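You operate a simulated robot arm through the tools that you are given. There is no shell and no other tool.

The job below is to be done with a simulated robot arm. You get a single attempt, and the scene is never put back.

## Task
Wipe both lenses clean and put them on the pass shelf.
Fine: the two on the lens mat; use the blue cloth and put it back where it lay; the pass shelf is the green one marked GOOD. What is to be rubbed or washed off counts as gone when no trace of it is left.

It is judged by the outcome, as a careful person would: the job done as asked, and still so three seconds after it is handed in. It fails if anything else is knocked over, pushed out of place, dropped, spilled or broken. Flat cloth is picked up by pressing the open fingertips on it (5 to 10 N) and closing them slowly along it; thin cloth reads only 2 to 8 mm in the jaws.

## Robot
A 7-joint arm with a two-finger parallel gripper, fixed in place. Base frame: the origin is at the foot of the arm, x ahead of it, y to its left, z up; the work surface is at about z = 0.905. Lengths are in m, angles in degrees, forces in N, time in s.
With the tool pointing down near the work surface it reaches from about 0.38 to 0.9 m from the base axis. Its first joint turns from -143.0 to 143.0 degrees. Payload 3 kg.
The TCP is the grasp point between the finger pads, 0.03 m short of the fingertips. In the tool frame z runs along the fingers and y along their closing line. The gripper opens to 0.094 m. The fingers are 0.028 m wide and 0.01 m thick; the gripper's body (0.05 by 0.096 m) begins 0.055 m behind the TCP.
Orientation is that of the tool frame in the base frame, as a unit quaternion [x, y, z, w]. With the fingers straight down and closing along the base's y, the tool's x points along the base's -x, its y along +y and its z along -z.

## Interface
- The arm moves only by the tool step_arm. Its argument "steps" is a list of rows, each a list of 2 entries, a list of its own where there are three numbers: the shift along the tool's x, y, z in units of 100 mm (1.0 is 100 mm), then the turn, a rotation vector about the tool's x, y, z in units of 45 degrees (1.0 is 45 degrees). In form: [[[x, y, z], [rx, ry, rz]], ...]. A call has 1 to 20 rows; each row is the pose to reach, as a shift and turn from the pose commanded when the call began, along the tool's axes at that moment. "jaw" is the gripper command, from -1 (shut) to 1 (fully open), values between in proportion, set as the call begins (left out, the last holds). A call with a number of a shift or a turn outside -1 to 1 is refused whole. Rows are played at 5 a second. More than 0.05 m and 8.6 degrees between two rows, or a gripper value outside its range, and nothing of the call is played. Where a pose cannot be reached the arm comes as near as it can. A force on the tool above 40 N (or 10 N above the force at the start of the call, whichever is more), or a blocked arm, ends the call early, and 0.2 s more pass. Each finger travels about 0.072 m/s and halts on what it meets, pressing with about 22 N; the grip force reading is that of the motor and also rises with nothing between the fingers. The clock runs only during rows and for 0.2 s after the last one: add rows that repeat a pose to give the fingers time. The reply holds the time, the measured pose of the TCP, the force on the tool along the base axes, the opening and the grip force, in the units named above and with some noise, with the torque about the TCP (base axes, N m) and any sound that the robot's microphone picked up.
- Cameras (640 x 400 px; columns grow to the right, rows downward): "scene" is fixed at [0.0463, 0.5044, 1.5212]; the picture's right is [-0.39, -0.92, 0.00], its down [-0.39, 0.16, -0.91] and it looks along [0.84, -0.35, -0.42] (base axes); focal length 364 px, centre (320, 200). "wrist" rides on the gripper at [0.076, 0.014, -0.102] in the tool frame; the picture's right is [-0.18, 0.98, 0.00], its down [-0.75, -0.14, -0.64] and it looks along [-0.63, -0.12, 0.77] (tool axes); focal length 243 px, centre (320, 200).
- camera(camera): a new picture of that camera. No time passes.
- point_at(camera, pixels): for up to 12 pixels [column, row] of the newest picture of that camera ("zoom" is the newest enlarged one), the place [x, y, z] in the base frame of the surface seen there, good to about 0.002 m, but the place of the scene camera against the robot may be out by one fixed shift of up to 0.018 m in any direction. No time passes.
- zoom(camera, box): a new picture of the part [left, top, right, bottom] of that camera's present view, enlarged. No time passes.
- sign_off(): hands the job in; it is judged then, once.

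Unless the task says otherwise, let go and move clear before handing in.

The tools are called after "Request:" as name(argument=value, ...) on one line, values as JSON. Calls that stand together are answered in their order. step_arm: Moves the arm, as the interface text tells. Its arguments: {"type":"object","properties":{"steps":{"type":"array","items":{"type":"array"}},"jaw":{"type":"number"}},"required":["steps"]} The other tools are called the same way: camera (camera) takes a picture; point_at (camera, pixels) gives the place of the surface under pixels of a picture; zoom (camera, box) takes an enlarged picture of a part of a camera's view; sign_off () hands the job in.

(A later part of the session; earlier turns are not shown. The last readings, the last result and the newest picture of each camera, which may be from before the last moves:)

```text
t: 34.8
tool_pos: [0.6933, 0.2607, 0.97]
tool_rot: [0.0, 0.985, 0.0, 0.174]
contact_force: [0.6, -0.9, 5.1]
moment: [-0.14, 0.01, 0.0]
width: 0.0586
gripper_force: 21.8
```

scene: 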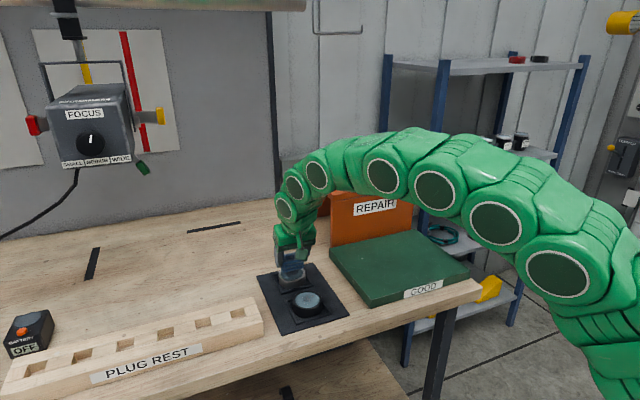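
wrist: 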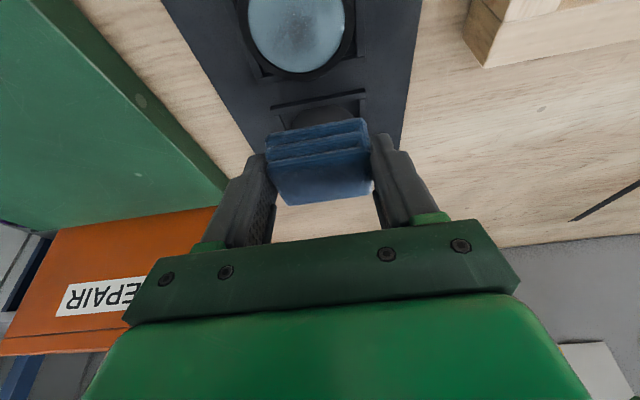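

Contact is about 5 N at z≈0.970, the same as on the first lens. I'll make the same strokes here.

Request:
step_arm(steps=[[[-0.07, 0, 0.0257], [0, 0, 0]], [[-0.141, 0, 0.0513], [0, 0, 0]], [[-0.17, 0, 0.062], [0, 0, 0]], [[-0.1, 0.03, 0.036], [0, 0, 0]], [[-0.03, 0.03, 0.011], [0, 0, 0]], [[0.04, 0.03, -0.0146], [0, 0, 0]], [[0.11, 0.03, -0.04], [0, 0, 0]], [[0.17, 0.0, -0.062], [0, 0, 0]], [[0.1, -0.03, -0.036], [0, 0, 0]], [[0.03, -0.03, -0.011], [0, 0, 0]], [[-0.04, -0.03, 0.0146], [0, 0, 0]], [[-0.11, -0.03, 0.04], [0, 0, 0]], [[-0.17, 0, 0.062], [0, 0, 0]], [[-0.1, 0, 0.036], [0, 0, 0]], [[-0.03, 0, 0.011], [0, 0, 0]], [[0.04, 0, -0.0146], [0, 0, 0]], [[0.11, 0, -0.04], [0, 0, 0]], [[0.17, 0, -0.062], [0, 0, 0]], [[0.09, 0, -0.033], [0, 0, 0]], [[0, 0, 0], [0, 0, 0]]])

Request:
step_arm(steps=[[[-0.07, 0, 0.0257], [0, 0, 0]], [[-0.141, 0, 0.0513], [0, 0, 0]], [[-0.17, 0, 0.062], [0, 0, 0]], [[-0.1, 0.03, 0.036], [0, 0, 0]], [[-0.03, 0.03, 0.011], [0, 0, 0]], [[0.04, 0.03, -0.0146], [0, 0, 0]], [[0.11, 0.03, -0.04], [0, 0, 0]], [[0.17, 0.0, -0.062], [0, 0, 0]], [[0.1, -0.03, -0.036], [0, 0, 0]], [[0.03, -0.03, -0.011], [0, 0, 0]], [[-0.04, -0.03, 0.0146], [0, 0, 0]], [[-0.11, -0.03, 0.04], [0, 0, 0]], [[-0.17, 0, 0.062], [0, 0, 0]], [[-0.1, 0, 0.036], [0, 0, 0]], [[-0.03, 0, 0.011], [0, 0, 0]], [[0.04, 0, -0.0146], [0, 0, 0]], [[0.11, 0, -0.04], [0, 0, 0]], [[0.17, 0, -0.062], [0, 0, 0]], [[0.09, 0, -0.033], [0, 0, 0]], [[0, 0, 0], [0, 0, 0]]])

Request:
step_arm(steps=[[[-0.034, 0, -0.094], [0, 0, 0]], [[-0.103, 0, -0.282], [0, 0, 0]], [[-0.3, 0, -0.4], [0, 0, 0]], [[-0.487, 0, -0.461], [0, 0, 0]], [[-0.487, 0, -0.461], [0, 0, 0]]])

Request:
camera(camera="wrist")

Request:
zoom(camera="wrist", box=[240, 0, 400, 100])

Request:
zoom(camera="scene", box=[260, 250, 340, 320])

```text
t: 39.0
tool_pos: [0.6944, 0.2607, 0.9705]
tool_rot: [-0.001, 0.985, 0.001, 0.173]
contact_force: [-4.2, -0.5, 9.6]
moment: [0.01, 0.17, 0.05]
width: 0.0585
gripper_force: 21.7
```

```text
t: 43.2
tool_pos: [0.6918, 0.2594, 0.9694]
tool_rot: [-0.001, 0.985, 0.0, 0.174]
contact_force: [-1.8, -0.6, 4.0]
moment: [-0.09, 0.12, -0.03]
width: 0.0586
gripper_force: 21.8
```

```text
t: 44.4
tool_pos: [0.7229, 0.2615, 1.0293]
tool_rot: [0.001, 0.985, -0.001, 0.174]
contact_force: [-0.9, 0.5, -0.3]
moment: [0.01, -0.01, 0.01]
width: 0.0587
gripper_force: 21.6
```

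```text
taken
```

wrist: 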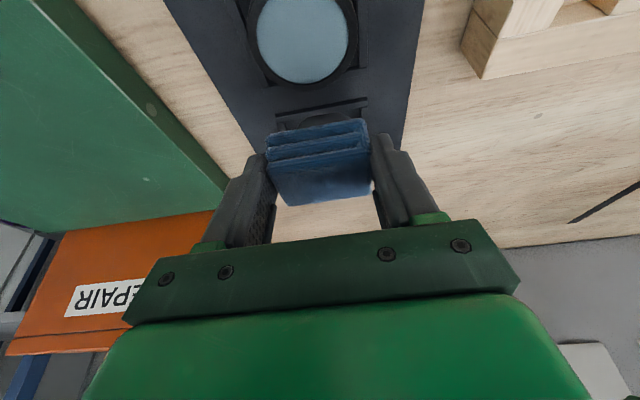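

```text
4.00 times, centred on (320, 50) of wrist
```

zoom: 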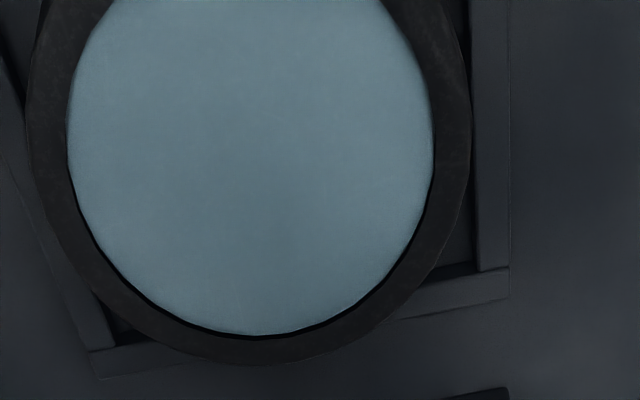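

```text
5.71 times, centred on (300, 285) of scene
```

zoom: 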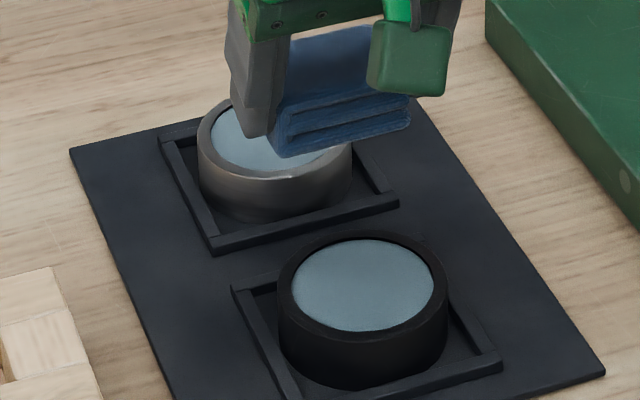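

Both lenses now look spotless. Before returning the cloth, I'll check how it sits in the jaws, since it slid a little (top face around (320,185), front edge around (313,140)).

Request:
point_at(camera="wrist", pixels=[[320, 160], [320, 180], [320, 196], [290, 180], [355, 180], [285, 200], [368, 188], [320, 132], [285, 140], [355, 125], [318, 125], [367, 130]])

Request:
zoom(camera="wrist", box=[250, 100, 390, 220])

Request:
zoom(camera="scene", box=[280, 235, 325, 275])

```text
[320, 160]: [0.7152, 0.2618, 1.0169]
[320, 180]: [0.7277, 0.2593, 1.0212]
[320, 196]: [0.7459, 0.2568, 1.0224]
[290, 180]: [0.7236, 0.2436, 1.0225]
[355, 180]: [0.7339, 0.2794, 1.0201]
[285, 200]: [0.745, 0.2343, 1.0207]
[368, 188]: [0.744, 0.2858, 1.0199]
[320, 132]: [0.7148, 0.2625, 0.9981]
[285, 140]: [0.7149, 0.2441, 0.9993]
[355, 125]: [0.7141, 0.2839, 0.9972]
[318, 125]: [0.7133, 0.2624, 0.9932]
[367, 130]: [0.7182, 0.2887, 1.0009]
```

```text
3.33 times, centred on (320, 160) of wrist
```

zoom: 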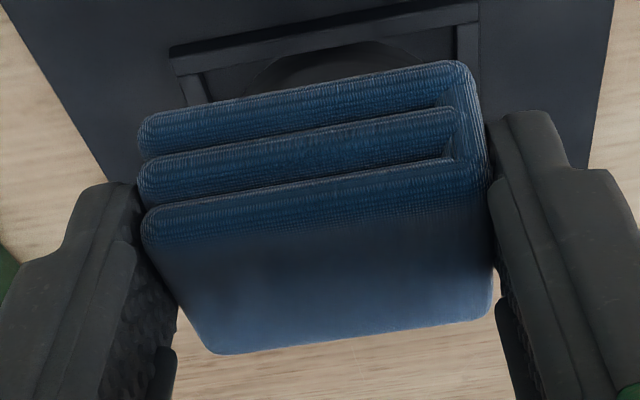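

```text
10.00 times, centred on (302, 255) of scene
```

zoom: 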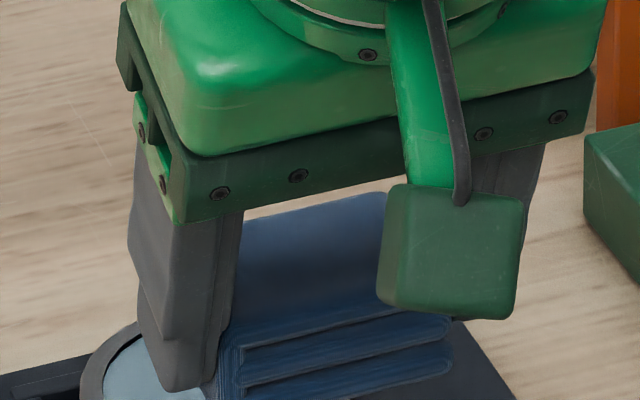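

The cloth is still level, with its top at TCP−9 mm and its bottom at about TCP−34 mm. I'll carry it back to its spot over (0.932, 0.250).

Request:
step_arm(steps=[[[-0.218, -0.0125, 0.1325], [0, 0, 0]], [[-0.436, -0.025, 0.265], [0, 0, 0]], [[-0.654, -0.0375, 0.3975], [0, 0, 0]], [[-0.872, -0.05, 0.53], [0, 0, 0]], [[-0.872, -0.05, 0.53], [0, 0, 0]]])

Request:
step_arm(steps=[[[-0.215, -0.0125, 0.144], [0, 0, 0]], [[-0.43, -0.025, 0.288], [0, 0, 0]], [[-0.64, -0.0375, 0.432], [0, 0, 0]], [[-0.855, -0.05, 0.577], [0, 0, 0]], [[-0.855, -0.05, 0.577], [0, 0, 0]]])

Request:
step_arm(steps=[[[0.03, 0, 0.082], [0, 0, 0]], [[0.06, 0, 0.165], [0, 0, 0]], [[0.09, 0, 0.247], [0, 0, 0]], [[0.11, 0, 0.302], [0, 0, 0]], [[0.1265, 0, 0.348], [0, 0, 0]], [[0.1265, 0, 0.348], [0, 0, 0]]])

Request:
camera(camera="wrist")

Request:
zoom(camera="scene", box=[240, 200, 340, 280])

```text
t: 45.6
tool_pos: [0.8229, 0.2569, 1.0086]
tool_rot: [0.0, 0.985, -0.001, 0.173]
contact_force: [-0.5, -0.5, 0.3]
moment: [0.01, 0.01, -0.01]
width: 0.0587
gripper_force: 22.3
```

```text
t: 46.8
tool_pos: [0.9238, 0.2493, 0.9847]
tool_rot: [0.0, 0.985, 0.0, 0.174]
contact_force: [0.6, -0.1, 0.0]
moment: [-0.02, 0.0, 0.02]
width: 0.059
gripper_force: 22.0
```

```text
t: 48.2
tool_pos: [0.9221, 0.2498, 0.9471]
tool_rot: [0.001, 0.985, 0.0, 0.173]
contact_force: [0.1, -0.4, -1.8]
moment: [-0.02, 0.01, -0.01]
width: 0.0587
gripper_force: 22.1
```

```text
taken
```

wrist: 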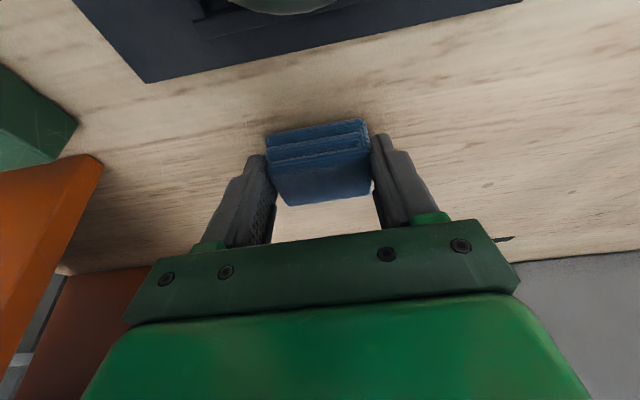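

```text
5.00 times, centred on (290, 240) of scene
```

zoom: 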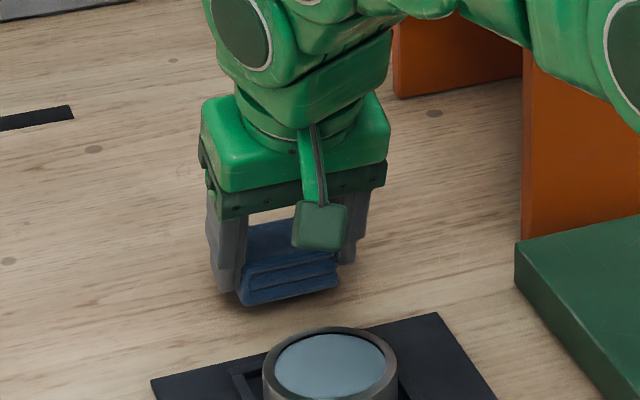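

No contact yet at z≈0.948, and the cloth hovers over its old spot. I'll lower it further in small steps until it touches.

Request:
step_arm(steps=[[[0.0068, 0, 0.0188], [0, 0, 0]], [[0.0137, 0, 0.0376], [0, 0, 0]], [[0.0171, 0, 0.047], [0, 0, 0]], [[0.0171, 0, 0.047], [0, 0, 0]]])

Request:
step_arm(steps=[[[0.0034, 0, 0.0094], [0, 0, 0]], [[0.0068, 0, 0.0188], [0, 0, 0]], [[0.0068, 0, 0.0188], [0, 0, 0]]])

```text
t: 49.2
tool_pos: [0.9227, 0.2503, 0.9417]
tool_rot: [-0.001, 0.985, 0.0, 0.173]
contact_force: [-0.4, 0.2, 0.2]
moment: [-0.01, 0.0, -0.02]
width: 0.0588
gripper_force: 21.8
```

```text
t: 50.0
tool_pos: [0.9233, 0.2489, 0.9402]
tool_rot: [0.0, 0.985, 0.0, 0.174]
contact_force: [0.0, 0.1, 0.2]
moment: [0.01, 0.0, 0.01]
width: 0.0588
gripper_force: 22.4
```

Still no contact at the commanded 0.941. I'll continue down 1 mm at a time.

Request:
step_arm(steps=[[[0.0034, 0, 0.0094], [0, 0, 0]], [[0.0034, 0, 0.0094], [0, 0, 0]]])

Request:
zoom(camera="scene", box=[255, 225, 315, 273])

```text
t: 50.6
tool_pos: [0.9222, 0.2492, 0.9392]
tool_rot: [0.0, 0.985, 0.0, 0.174]
contact_force: [-0.6, 0.0, -0.7]
moment: [-0.01, 0.02, 0.0]
width: 0.059
gripper_force: 22.1
```

```text
8.33 times, centred on (285, 249) of scene
```

zoom: 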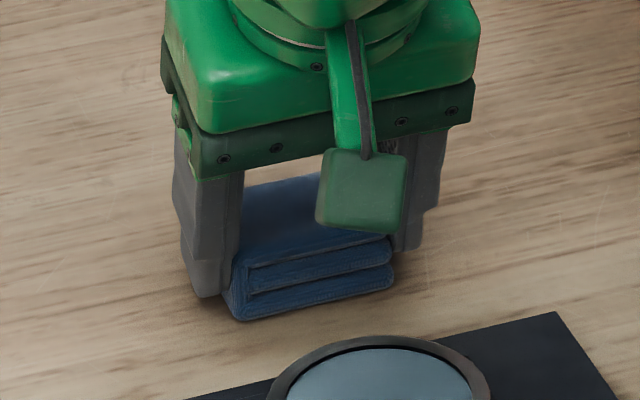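

The cloth looks nearly touching. I'll go one more millimetre.

Request:
step_arm(steps=[[[0.0034, 0, 0.0094], [0, 0, 0]], [[0.0034, 0, 0.0094], [0, 0, 0]]])

```text
t: 51.2
tool_pos: [0.9237, 0.251, 0.9385]
tool_rot: [0.0, 0.985, 0.0, 0.174]
contact_force: [-0.3, -0.3, 4.3]
moment: [-0.1, 0.03, 0.01]
width: 0.0586
gripper_force: 21.8
```

Contact reads 4.3 N, so the cloth is on the table. I'll open the jaws in place.

Request:
step_arm(steps=[[[0, 0, 0], [0, 0, 0]], [[0, 0, 0], [0, 0, 0]], [[0, 0, 0], [0, 0, 0]], [[0, 0, 0], [0, 0, 0]]], jaw=0.9)

Request:
camera(camera="wrist")

Request:
zoom(camera="scene", box=[255, 225, 315, 273])

```text
t: 52.2
tool_pos: [0.9226, 0.2502, 0.9377]
tool_rot: [0.0, 0.985, 0.0, 0.174]
contact_force: [0.2, 0.2, -0.6]
moment: [-0.01, 0.0, -0.04]
width: 0.0893
gripper_force: 0.1
```

```text
taken
```

wrist: 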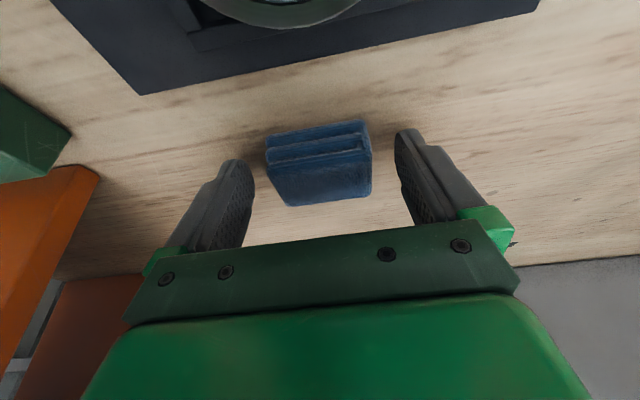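

```text
8.33 times, centred on (285, 249) of scene
```

zoom: 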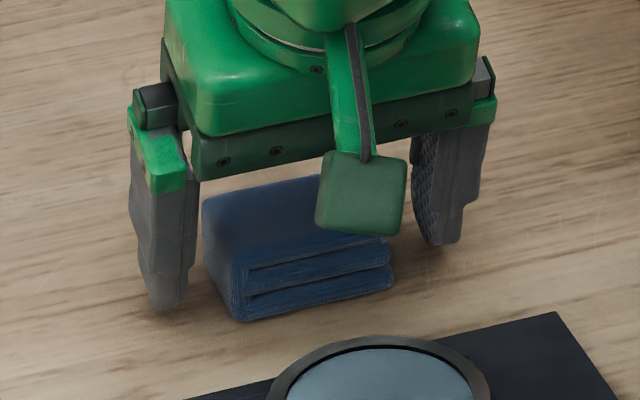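

The cloth is released and upright. I'll rise straight up and check it against its starting place.

Request:
step_arm(steps=[[[-0.039, 0, -0.108], [0, 0, 0]], [[-0.079, 0, -0.216], [0, 0, 0]], [[-0.118, 0, -0.324], [0, 0, 0]], [[-0.157, 0, -0.432], [0, 0, 0]], [[-0.157, 0, -0.432], [0, 0, 0]]])

Request:
camera(camera="wrist")

Request:
point_at(camera="wrist", pixels=[[315, 120], [280, 108], [290, 148], [355, 95], [357, 138], [315, 100], [315, 145], [270, 90], [352, 72], [285, 125], [350, 118]])

Request:
zoom(camera="wrist", box=[230, 50, 410, 170])

```text
t: 53.4
tool_pos: [0.9222, 0.2505, 0.9853]
tool_rot: [0.0, 0.985, 0.0, 0.173]
contact_force: [0.5, 0.4, -0.1]
moment: [0.0, 0.02, 0.03]
width: 0.0894
gripper_force: 0.1
```

```text
taken
```

wrist: 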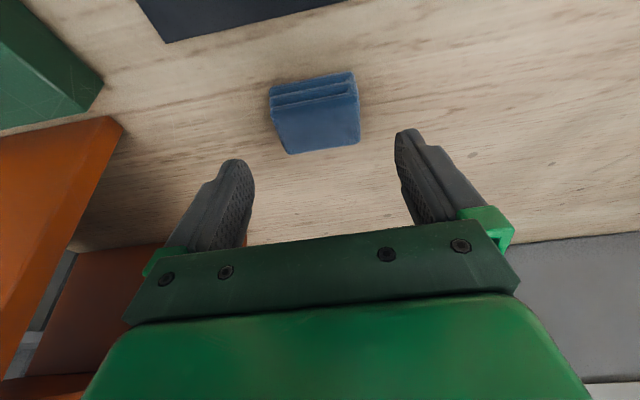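

```text
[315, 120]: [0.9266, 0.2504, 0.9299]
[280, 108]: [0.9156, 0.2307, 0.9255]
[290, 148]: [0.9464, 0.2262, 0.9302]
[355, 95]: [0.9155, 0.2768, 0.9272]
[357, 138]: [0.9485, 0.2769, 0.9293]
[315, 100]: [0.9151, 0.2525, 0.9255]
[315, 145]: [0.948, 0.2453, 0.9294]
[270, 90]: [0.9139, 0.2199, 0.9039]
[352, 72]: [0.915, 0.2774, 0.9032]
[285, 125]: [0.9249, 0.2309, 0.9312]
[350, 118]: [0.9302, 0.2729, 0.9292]
```

```text
3.33 times, centred on (320, 110) of wrist
```

zoom: 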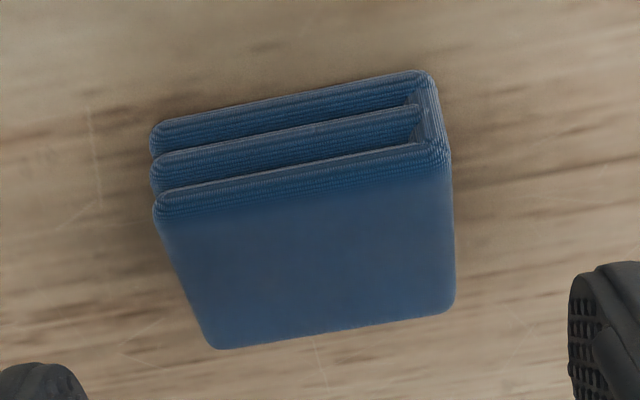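

The cloth is back within about 1 mm of its original spot and square (x 0.914–0.950, y 0.222–0.277). Next I back over the far lens and straighten the tool to vertical.

Request:
step_arm(steps=[[[-0.03, 0.0, -0.1], [0, 0, 0]], [[0.2, 0.03, -0.27], [0, 0, 0]], [[0.43, 0.06, -0.45], [0, 0, 0]], [[0.66, 0.09, -0.63], [0, 0, 0]], [[0.889, 0.12, -0.803], [0, 0, 0]], [[0.889, 0.12, -0.803], [0, 0, 0]]], jaw=1)

Request:
step_arm(steps=[[[0, 0, 0], [0, 0.11, 0]], [[0, 0, 0], [0, 0.22, 0]], [[0, 0, 0], [0, 0.33, 0]], [[0, 0, 0], [0, 0.444, 0]], [[0, 0, 0], [0, 0.444, 0]]])

Request:
camera(camera="wrist")

Request:
zoom(camera="wrist", box=[220, 60, 420, 230])

```text
t: 54.8
tool_pos: [0.8123, 0.2616, 1.0302]
tool_rot: [0.0, 0.985, 0.0, 0.174]
contact_force: [0.7, 1.5, 0.2]
moment: [-0.02, 0.01, -0.02]
width: 0.0939
gripper_force: 0.0
```

```text
t: 56.0
tool_pos: [0.8115, 0.2632, 1.0294]
tool_rot: [0.0, 1.0, 0.0, -0.002]
contact_force: [0.6, -0.8, -0.7]
moment: [0.0, -0.01, 0.02]
width: 0.0939
gripper_force: 0.1
```

```text
taken
```

wrist: 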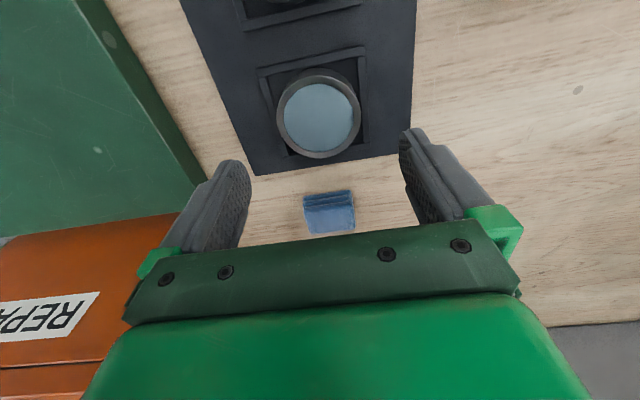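

```text
2.35 times, centred on (320, 145) of wrist
```

zoom: 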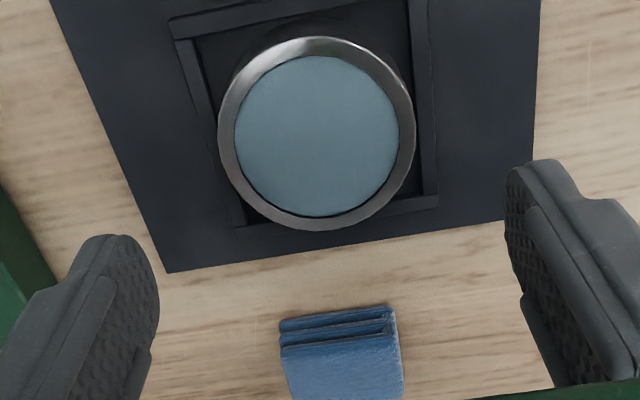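

The far lens ring is in clear view at about (319,116). I'll measure its edges and the tray rails around it.

Request:
point_at(camera="wrist", pixels=[[279, 117], [359, 115], [324, 156], [316, 78], [319, 116], [270, 110], [364, 110], [300, 152], [340, 150], [364, 125], [300, 66], [268, 95]])

Request:
zoom(camera="wrist", box=[255, 55, 385, 165])

```text
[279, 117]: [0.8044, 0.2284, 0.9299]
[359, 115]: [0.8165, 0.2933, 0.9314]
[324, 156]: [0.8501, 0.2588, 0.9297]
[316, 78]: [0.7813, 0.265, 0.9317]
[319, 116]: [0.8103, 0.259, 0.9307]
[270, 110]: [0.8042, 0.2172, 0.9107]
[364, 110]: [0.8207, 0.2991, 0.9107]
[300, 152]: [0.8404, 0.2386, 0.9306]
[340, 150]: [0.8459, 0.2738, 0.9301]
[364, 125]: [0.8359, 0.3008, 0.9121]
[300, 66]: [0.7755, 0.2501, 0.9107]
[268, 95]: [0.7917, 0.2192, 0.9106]
```

```text
3.64 times, centred on (320, 110) of wrist
```

zoom: 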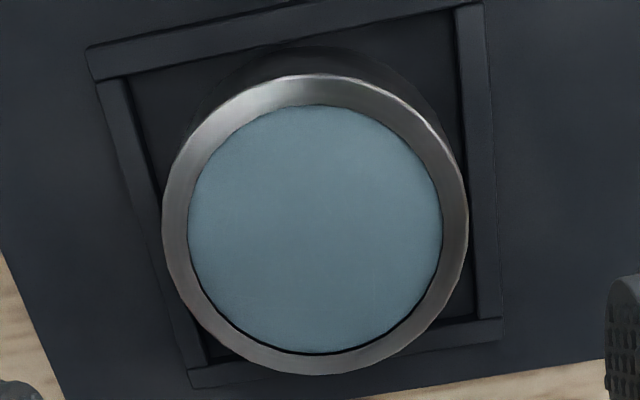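

The far ring is centred at about (0.815, 0.261), roughly 67 mm across with its top at 0.930; the tray rails stand to 0.911. I'll descend with the open fingers to a tip height of about 0.916, above the rails.

Request:
step_arm(steps=[[[-0.04, -0.01, 0.15], [0, 0, 0]], [[-0.04, -0.01, 0.35], [0, 0, 0]], [[-0.04, -0.01, 0.55], [0, 0, 0]], [[-0.04, -0.01, 0.7], [0, 0, 0]], [[-0.04, -0.01, 0.8], [0, 0, 0]], [[-0.04, -0.01, 0.84], [0, 0, 0]], [[-0.04, -0.01, 0.84], [0, 0, 0]]])

Request:
camera(camera="wrist")

Request:
zoom(camera="scene", box=[250, 220, 340, 300])

```text
t: 57.6
tool_pos: [0.8168, 0.2601, 0.9456]
tool_rot: [0.0, 1.0, 0.0, 0.0]
contact_force: [0.0, -0.9, -0.8]
moment: [0.03, 0.01, 0.01]
width: 0.0943
gripper_force: 0.1
```

```text
taken
```

wrist: 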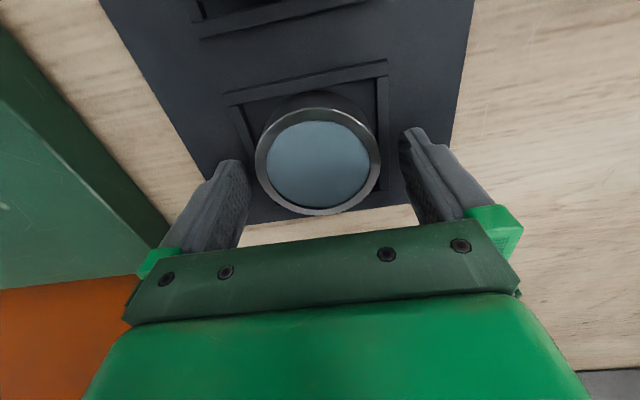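

```text
5.00 times, centred on (295, 260) of scene
```

zoom: 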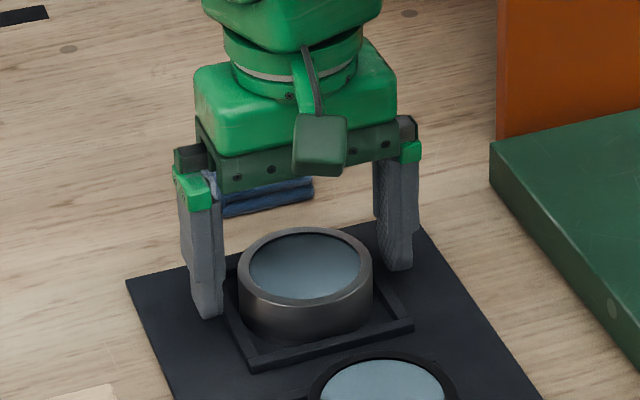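

The fingers straddle the ring above the rails with no contact. I'll close on it.

Request:
step_arm(steps=[[[0, 0, 0], [0, 0, 0]], [[0, 0, 0], [0, 0, 0]], [[0, 0, 0], [0, 0, 0]], [[0, 0, 0], [0, 0, 0]]], jaw=0.2)

Request:
zoom(camera="scene", box=[250, 220, 340, 300])

Request:
camera(camera="wrist")

```text
t: 58.6
tool_pos: [0.816, 0.2612, 0.946]
tool_rot: [0.001, 1.0, 0.0, 0.0]
contact_force: [2.0, -2.2, 0.3]
moment: [0.03, -0.1, -0.01]
width: 0.0711
gripper_force: 22.5
```

```text
5.00 times, centred on (295, 260) of scene
```

zoom: 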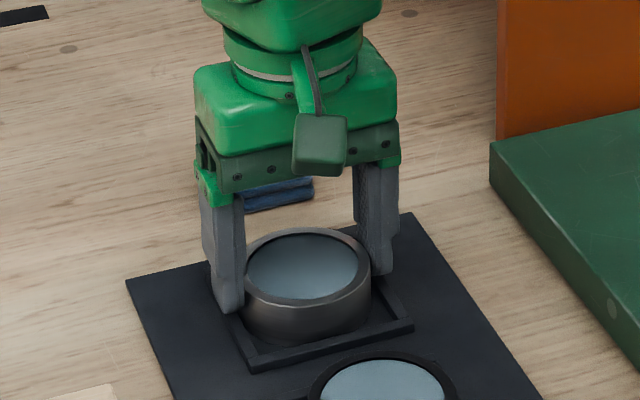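

```text
taken
```

wrist: 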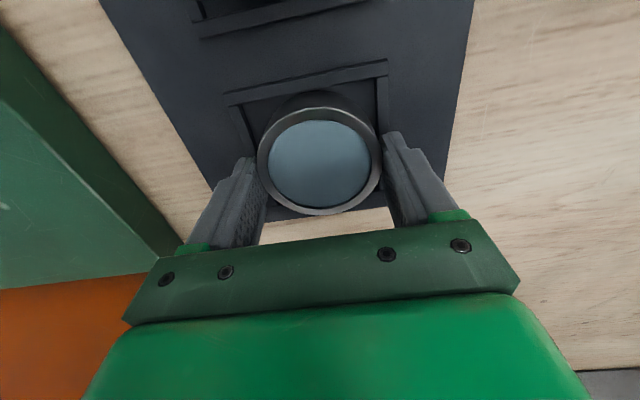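

The ring is gripped at 71 mm with full force. I'll lift it straight up out of the tray.

Request:
step_arm(steps=[[[0, 0, -0.05], [0, 0, 0]], [[0, 0, -0.12], [0, 0, 0]], [[0, 0, -0.22], [0, 0, 0]], [[0, 0, -0.36], [0, 0, 0]], [[0, 0, -0.5], [0, 0, 0]], [[0, 0, -0.6], [0, 0, 0]], [[0, 0, -0.6], [0, 0, 0]]])

Request:
camera(camera="wrist")

Request:
zoom(camera="scene", box=[250, 190, 360, 290])

```text
t: 60.2
tool_pos: [0.8157, 0.2617, 1.0051]
tool_rot: [0.001, 1.0, 0.0, 0.0]
contact_force: [0.0, -0.7, -1.8]
moment: [0.04, 0.0, 0.02]
width: 0.0712
gripper_force: 22.3
```

```text
taken
```

wrist: 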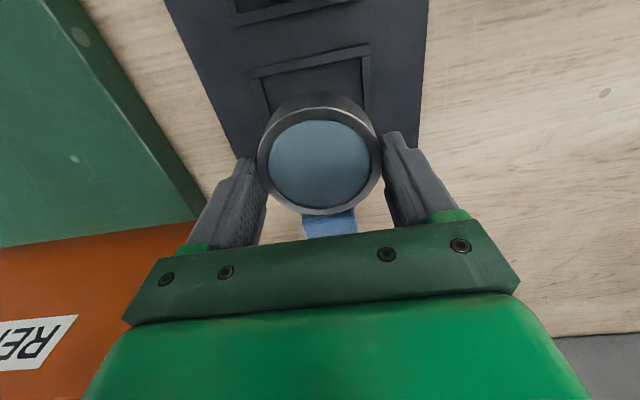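

```text
4.00 times, centred on (305, 240) of scene
```

zoom: 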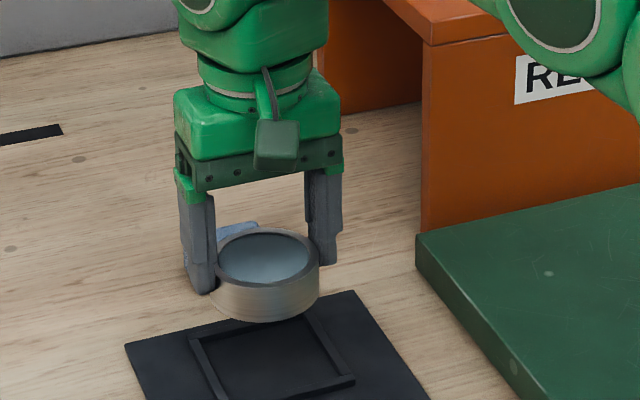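

The far lens is held level and clear of its tray. I'll carry it sideways over the green GOOD shelf to about (0.78, 0.03).

Request:
step_arm(steps=[[[0.05, -0.2, 0], [0, 0, 0]], [[0.1, -0.4, 0], [0, 0, 0]], [[0.15, -0.6, 0], [0, 0, 0]], [[0.2, -0.8, 0], [0, 0, 0]], [[0.25, -1.0, 0], [0, 0, 0]], [[0.25, -1.0, 0], [0, 0, 0]]])

Request:
step_arm(steps=[[[0.02, -0.2, 0], [0, 0, 0]], [[0.04, -0.4, 0], [0, 0, 0]], [[0.06, -0.6, 0], [0, 0, 0]], [[0.08, -0.8, 0], [0, 0, 0]], [[0.1, -1.0, 0], [0, 0, 0]], [[0.1, -1.0, 0], [0, 0, 0]]])

Request:
step_arm(steps=[[[0, -0.15, 0], [0, 0, 0]], [[0, -0.31, 0], [0, 0, 0]], [[0, -0.31, 0], [0, 0, 0]]])

Request:
camera(camera="wrist")

Request:
camera(camera="scene")

```text
t: 61.6
tool_pos: [0.7905, 0.1604, 1.0051]
tool_rot: [0.0, 1.0, 0.001, 0.0]
contact_force: [-0.2, -0.2, -1.7]
moment: [-0.01, 0.02, -0.01]
width: 0.071
gripper_force: 21.9
```

```text
t: 63.0
tool_pos: [0.7817, 0.0603, 1.0057]
tool_rot: [0.0, 1.0, 0.0, 0.0]
contact_force: [0.3, -0.4, -2.4]
moment: [-0.02, 0.01, 0.0]
width: 0.0712
gripper_force: 21.7
```

```text
t: 63.8
tool_pos: [0.7808, 0.0301, 1.0062]
tool_rot: [0.0, 1.0, 0.0, 0.0]
contact_force: [0.0, -0.1, -2.1]
moment: [0.01, -0.01, 0.0]
width: 0.0713
gripper_force: 21.8
```

```text
taken
```

wrist: 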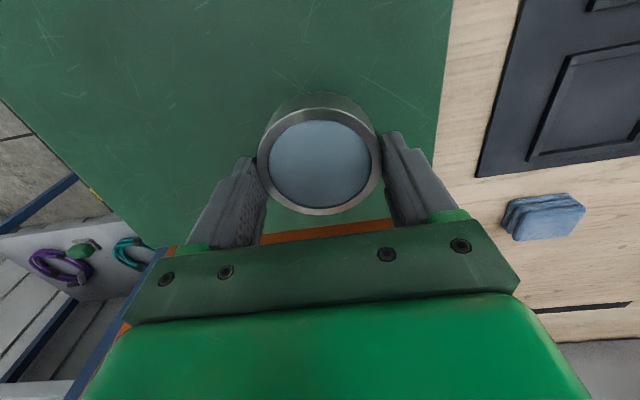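

```text
taken
```

scene: 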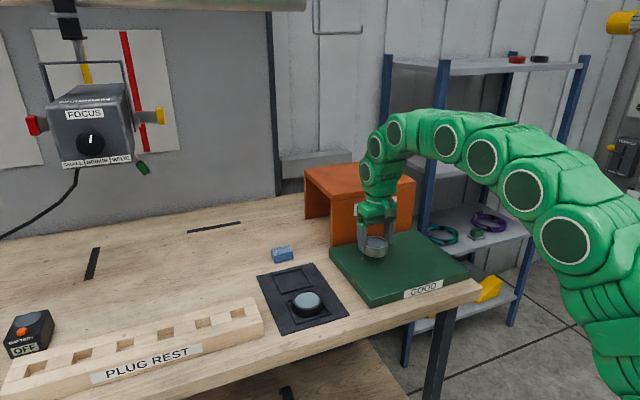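

The lens is over the GOOD shelf. I'll lower it to just above the surface, then step down to contact.

Request:
step_arm(steps=[[[0, 0, 0.1], [0, 0, 0]], [[0, 0, 0.2], [0, 0, 0]], [[0, 0, 0.27], [0, 0, 0]], [[0, 0, 0.32], [0, 0, 0]], [[0, 0, 0.34], [0, 0, 0]], [[0, 0, 0.34], [0, 0, 0]]])

Request:
step_arm(steps=[[[0, 0, 0.01], [0, 0, 0]], [[0, 0, 0.02], [0, 0, 0]], [[0, 0, 0.02], [0, 0, 0]]])

Request:
zoom(camera="scene", box=[330, 200, 430, 280])

```text
t: 65.2
tool_pos: [0.7808, 0.031, 0.9706]
tool_rot: [0.0, 1.0, 0.0, 0.0]
contact_force: [0.4, 0.2, -2.6]
moment: [-0.03, 0.0, -0.03]
width: 0.0711
gripper_force: 22.3
```

```text
t: 66.0
tool_pos: [0.7814, 0.0299, 0.9706]
tool_rot: [0.0, 1.0, 0.0, 0.0]
contact_force: [-0.8, 3.2, 13.8]
moment: [-0.02, 0.01, -0.06]
width: 0.071
gripper_force: 22.2
```

```text
5.00 times, centred on (380, 240) of scene
```

zoom: 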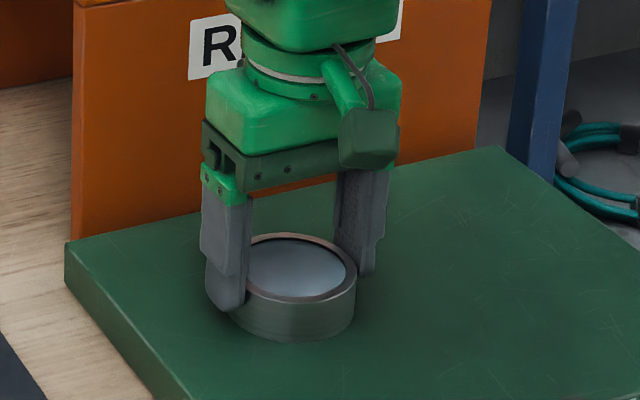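

The lens is seated, pressing about 14 N. I'll ease up 1 mm to unload it, then open the jaws.

Request:
step_arm(steps=[[[0, 0, -0.007], [0, 0, 0]], [[0, 0, -0.013], [0, 0, 0]], [[0, 0, -0.013], [0, 0, 0]]])

Request:
step_arm(steps=[[[0, 0, 0], [0, 0, 0]], [[0, 0, 0], [0, 0, 0]], [[0, 0, 0], [0, 0, 0]], [[0, 0, 0], [0, 0, 0]]], jaw=1)

Request:
zoom(camera="scene", box=[330, 200, 430, 280])

Request:
camera(camera="wrist")

```text
t: 66.8
tool_pos: [0.7806, 0.0304, 0.9705]
tool_rot: [0.0, 1.0, 0.0, -0.001]
contact_force: [-0.3, -0.7, 0.3]
moment: [-0.03, -0.05, -0.01]
width: 0.0713
gripper_force: 21.3
```

```text
t: 67.8
tool_pos: [0.7812, 0.0295, 0.971]
tool_rot: [0.0, 1.0, 0.0, 0.0]
contact_force: [0.7, 0.0, -0.3]
moment: [0.04, -0.01, -0.01]
width: 0.094
gripper_force: 0.1
```

```text
5.00 times, centred on (380, 240) of scene
```

zoom: 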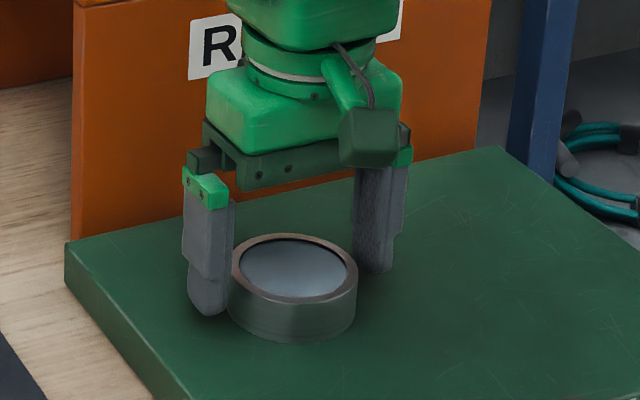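

```text
taken
```

wrist: 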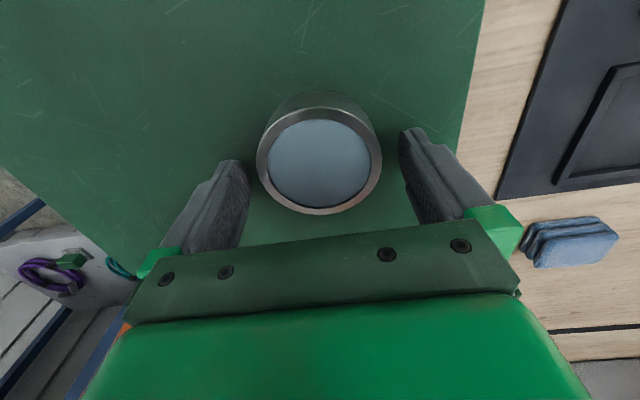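

The far lens rests flat on the shelf, released. I'll rise clear and travel back over the near lens.

Request:
step_arm(steps=[[[0, 0, -0.1], [0, 0, 0]], [[0, 0, -0.25], [0, 0, 0]], [[0, 0, -0.4], [0, 0, 0]], [[0, 0, -0.6], [0, 0, 0]], [[0, 0, -0.6], [0, 0, 0]]])

Request:
step_arm(steps=[[[0.1, 0.2, 0], [0, 0, 0]], [[0.2, 0.4, 0], [0, 0, 0]], [[0.3, 0.6, 0], [0, 0, 0]], [[0.4, 0.8, 0], [0, 0, 0]], [[0.5, 1.0, 0], [0, 0, 0]], [[0.5, 1.0, 0], [0, 0, 0]]])

Request:
step_arm(steps=[[[0.06, 0.2, 0], [0, 0, 0]], [[0.12, 0.4, 0], [0, 0, 0]], [[0.18, 0.6, 0], [0, 0, 0]], [[0.24, 0.8, 0], [0, 0, 0]], [[0.3, 1.0, 0], [0, 0, 0]], [[0.3, 1.0, 0], [0, 0, 0]]])

Request:
step_arm(steps=[[[0, 0.15, 0], [0, 0, 0]], [[0, 0.3, 0], [0, 0, 0]], [[0, 0.3, 0], [0, 0, 0]]])

Request:
camera(camera="wrist")

Request:
zoom(camera="wrist", box=[220, 60, 420, 230])

```text
t: 69.0
tool_pos: [0.7808, 0.0303, 1.0315]
tool_rot: [0.0, 1.0, 0.0, 0.001]
contact_force: [-0.1, -0.2, -0.4]
moment: [0.03, 0.01, 0.01]
width: 0.0942
gripper_force: 0.0
```

```text
t: 70.4
tool_pos: [0.7306, 0.1307, 1.0303]
tool_rot: [0.0, 1.0, 0.0, -0.001]
contact_force: [0.3, -0.4, -0.2]
moment: [-0.03, 0.0, 0.01]
width: 0.0941
gripper_force: 0.1
```

```text
t: 71.8
tool_pos: [0.7013, 0.2289, 1.0308]
tool_rot: [0.0, 1.0, -0.001, -0.001]
contact_force: [0.0, 0.6, 0.0]
moment: [0.01, 0.01, 0.01]
width: 0.094
gripper_force: 0.0
```

```text
t: 72.6
tool_pos: [0.7013, 0.2608, 1.0304]
tool_rot: [0.0, 1.0, 0.0, -0.001]
contact_force: [-0.4, 0.5, -0.3]
moment: [0.03, 0.04, 0.02]
width: 0.0938
gripper_force: 0.1
```

```text
taken
```

wrist: 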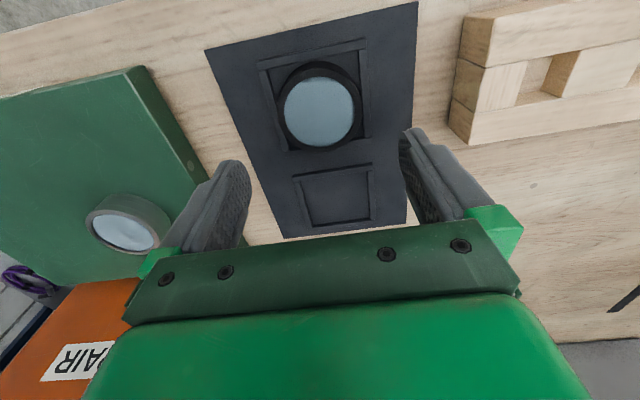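

```text
2.35 times, centred on (320, 145) of wrist
```

zoom: 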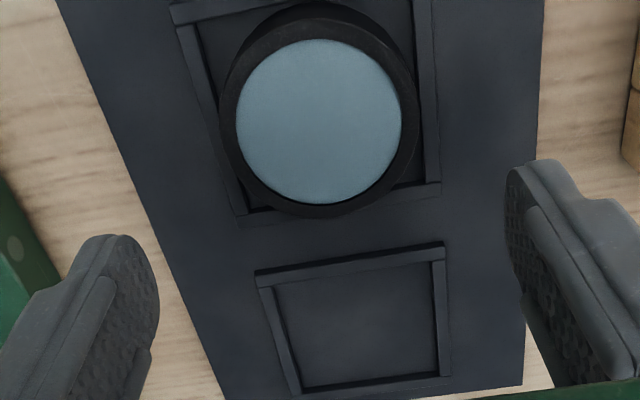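

The near lens looks clean here too (glass at about (320,112)). I'll measure its ring and inspect the glass closely.

Request:
point_at(camera="wrist", pixels=[[280, 108], [360, 109], [322, 149], [322, 146], [319, 69], [319, 72], [320, 112], [300, 145], [345, 140], [272, 105], [365, 105], [322, 152]])

Request:
zoom(camera="wrist", box=[265, 55, 375, 155])

```text
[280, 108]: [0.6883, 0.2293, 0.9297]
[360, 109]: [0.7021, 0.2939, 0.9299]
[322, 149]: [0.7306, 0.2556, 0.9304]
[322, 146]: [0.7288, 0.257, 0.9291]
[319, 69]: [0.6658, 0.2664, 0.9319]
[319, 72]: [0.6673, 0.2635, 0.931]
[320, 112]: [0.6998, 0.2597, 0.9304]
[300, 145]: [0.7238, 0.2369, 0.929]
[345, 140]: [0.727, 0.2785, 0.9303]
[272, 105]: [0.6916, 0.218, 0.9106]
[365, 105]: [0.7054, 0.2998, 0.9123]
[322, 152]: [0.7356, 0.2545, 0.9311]
```

```text
4.00 times, centred on (320, 105) of wrist
```

zoom: 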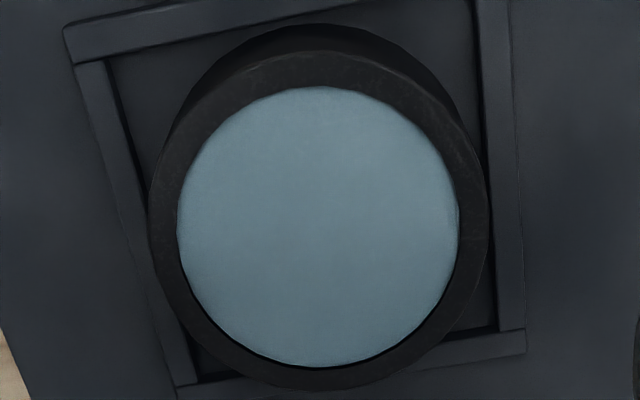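

The near lens is spotless and centred at about (0.701, 0.261). I'll descend to the same grasp height as before.

Request:
step_arm(steps=[[[0, 0.01, 0.15], [0, 0, 0]], [[0, 0.01, 0.35], [0, 0, 0]], [[0, 0.01, 0.55], [0, 0, 0]], [[0, 0.01, 0.7], [0, 0, 0]], [[0, 0.01, 0.8], [0, 0, 0]], [[0, 0.01, 0.85], [0, 0, 0]], [[0, 0.01, 0.85], [0, 0, 0]]])

Request:
zoom(camera="scene", box=[260, 230, 360, 330])

Request:
camera(camera="wrist")

```text
t: 74.2
tool_pos: [0.7012, 0.2618, 0.9462]
tool_rot: [-0.001, 1.0, 0.0, 0.001]
contact_force: [-0.1, 0.4, 0.2]
moment: [-0.04, 0.03, -0.01]
width: 0.0936
gripper_force: 0.1
```

```text
4.00 times, centred on (310, 280) of scene
```

zoom: 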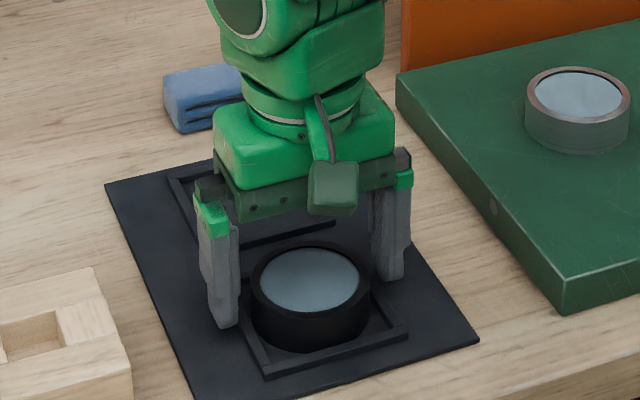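

```text
taken
```

wrist: 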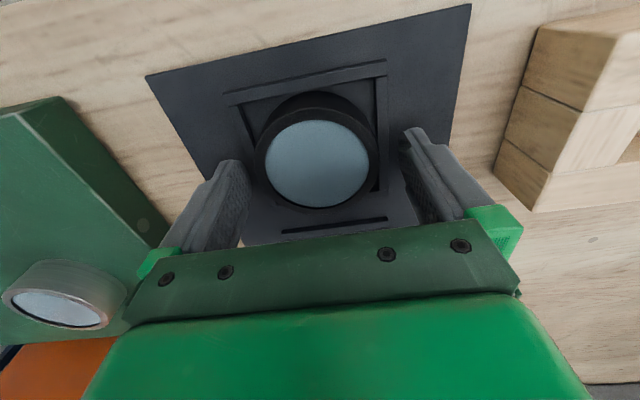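

The fingers straddle the near ring with no contact. I'll close on it.

Request:
step_arm(steps=[[[0, 0, 0], [0, 0, 0]], [[0, 0, 0], [0, 0, 0]], [[0, 0, 0], [0, 0, 0]], [[0, 0, 0], [0, 0, 0]]], jaw=0.2)

Request:
step_arm(steps=[[[0, 0, -0.05], [0, 0, 0]], [[0, 0, -0.12], [0, 0, 0]], [[0, 0, -0.22], [0, 0, 0]], [[0, 0, -0.36], [0, 0, 0]], [[0, 0, -0.5], [0, 0, 0]], [[0, 0, -0.65], [0, 0, 0]], [[0, 0, -0.65], [0, 0, 0]]])

Request:
zoom(camera="scene", box=[260, 230, 360, 330])

Request:
camera(camera="wrist")

```text
t: 75.2
tool_pos: [0.701, 0.2618, 0.9462]
tool_rot: [0.0, 1.0, 0.001, 0.0]
contact_force: [1.2, -0.8, 1.0]
moment: [0.0, -0.05, 0.01]
width: 0.071
gripper_force: 21.9
```

```text
t: 76.8
tool_pos: [0.7025, 0.2608, 1.0108]
tool_rot: [-0.001, 1.0, 0.0, 0.0]
contact_force: [0.2, -0.6, -2.7]
moment: [-0.03, 0.0, -0.02]
width: 0.0712
gripper_force: 21.8
```

```text
4.00 times, centred on (310, 280) of scene
```

zoom: 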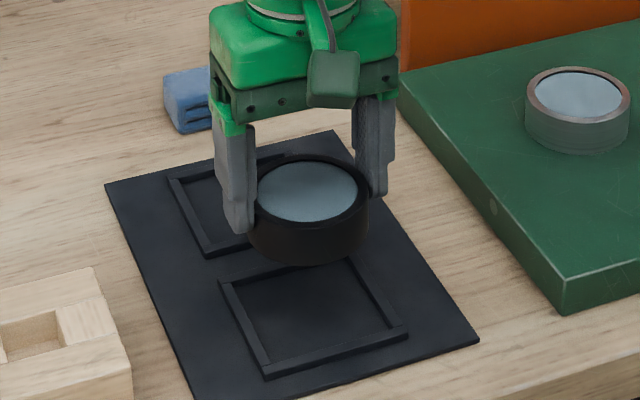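

```text
taken
```

wrist: 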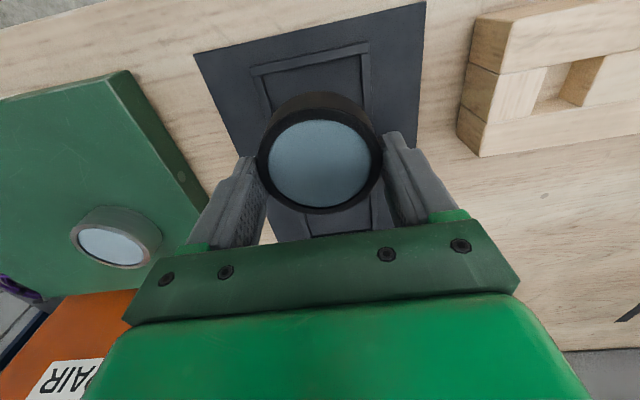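

The near lens is lifted level and clear. I'll carry it along y at x≈0.70 to (0.70, −0.06) on the GOOD shelf, well clear of the first lens.

Request:
step_arm(steps=[[[0, -0.2, 0], [0, 0, 0]], [[0, -0.4, 0], [0, 0, 0]], [[0, -0.6, 0], [0, 0, 0]], [[0, -0.8, 0], [0, 0, 0]], [[0, -1.0, 0], [0, 0, 0]], [[0, -1.0, 0], [0, 0, 0]]])

Request:
step_arm(steps=[[[0, -0.2, 0], [0, 0, 0]], [[0, -0.4, 0], [0, 0, 0]], [[0, -0.6, 0], [0, 0, 0]], [[0, -0.8, 0], [0, 0, 0]], [[0, -1.0, 0], [0, 0, 0]], [[0, -1.0, 0], [0, 0, 0]]])

Request:
step_arm(steps=[[[0, -0.2, 0], [0, 0, 0]], [[0, -0.4, 0], [0, 0, 0]], [[0, -0.6, 0], [0, 0, 0]], [[0, -0.8, 0], [0, 0, 0]], [[0, -1.0, 0], [0, 0, 0]], [[0, -1.0, 0], [0, 0, 0]]])

Request:
step_arm(steps=[[[0, -0.1, 0], [0, 0, 0]], [[0, -0.2, 0], [0, 0, 0]], [[0, -0.2, 0], [0, 0, 0]]])

Request:
camera(camera="wrist")

Request:
camera(camera="scene")

```text
t: 78.2
tool_pos: [0.7015, 0.1587, 1.0104]
tool_rot: [0.0, 1.0, 0.0, -0.001]
contact_force: [0.4, 0.5, -2.0]
moment: [-0.01, -0.05, 0.01]
width: 0.0709
gripper_force: 22.2
```

```text
t: 79.6
tool_pos: [0.7018, 0.0604, 1.0113]
tool_rot: [0.0, 1.0, 0.0, 0.001]
contact_force: [-0.2, 0.8, -3.0]
moment: [-0.02, 0.0, 0.02]
width: 0.0712
gripper_force: 22.4
```

```text
t: 81.0
tool_pos: [0.7016, -0.0389, 1.0113]
tool_rot: [0.0, 1.0, 0.0, 0.0]
contact_force: [0.2, -0.5, -1.9]
moment: [0.04, -0.01, 0.01]
width: 0.0713
gripper_force: 21.9
```

```text
t: 81.8
tool_pos: [0.7007, -0.0595, 1.0108]
tool_rot: [0.0, 1.0, 0.0, -0.001]
contact_force: [-0.5, -0.1, -1.7]
moment: [0.02, 0.01, 0.02]
width: 0.0713
gripper_force: 21.8
```

```text
taken
```

wrist: 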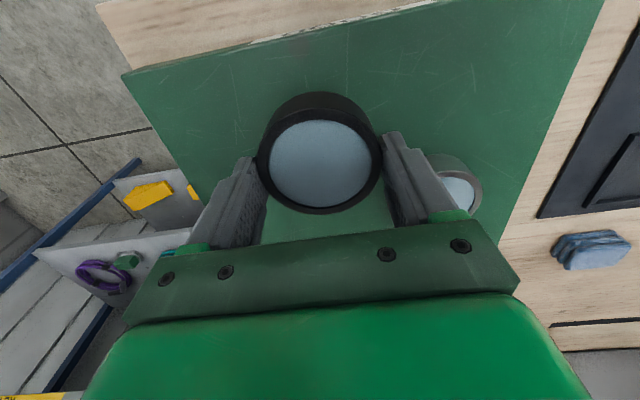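

```text
taken
```

scene: 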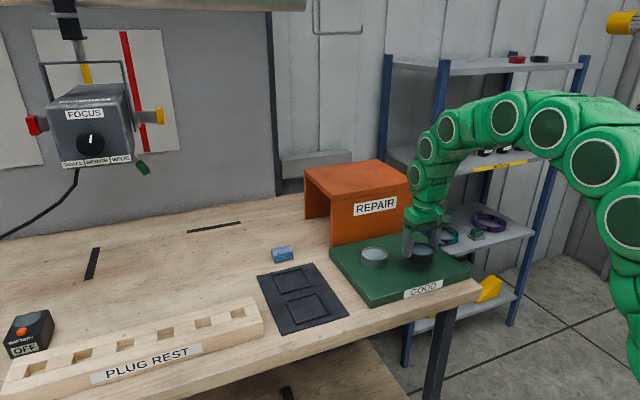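

The near lens is over the GOOD shelf with clear space around it. I'll lower it to about 2 mm above contact, then step down.

Request:
step_arm(steps=[[[0, 0, 0.1], [0, 0, 0]], [[0, 0, 0.2], [0, 0, 0]], [[0, 0, 0.29], [0, 0, 0]], [[0, 0, 0.35], [0, 0, 0]], [[0, 0, 0.38], [0, 0, 0]], [[0, 0, 0.38], [0, 0, 0]]])

Request:
step_arm(steps=[[[0, 0, 0.01], [0, 0, 0]], [[0, 0, 0.015], [0, 0, 0]], [[0, 0, 0.015], [0, 0, 0]]])

```text
t: 83.2
tool_pos: [0.6996, -0.0583, 0.9732]
tool_rot: [0.0, 1.0, 0.0, 0.001]
contact_force: [-0.2, -0.2, -3.0]
moment: [0.01, 0.0, 0.0]
width: 0.0713
gripper_force: 21.9
```

```text
t: 84.0
tool_pos: [0.7012, -0.0592, 0.9714]
tool_rot: [0.001, 1.0, 0.0, 0.0]
contact_force: [-0.6, -1.4, -1.4]
moment: [0.07, 0.05, 0.01]
width: 0.071
gripper_force: 22.3
```

The lens is almost touching; the force is still about its own weight. I'll take another half millimetre or so.

Request:
step_arm(steps=[[[0, 0, 0.006], [0, 0, 0]], [[0, 0, 0.006], [0, 0, 0]]])

```text
t: 84.6
tool_pos: [0.7012, -0.058, 0.9714]
tool_rot: [0.0, 1.0, 0.001, 0.001]
contact_force: [-2.1, 0.5, 10.3]
moment: [0.0, 0.2, 0.0]
width: 0.0712
gripper_force: 21.6
```

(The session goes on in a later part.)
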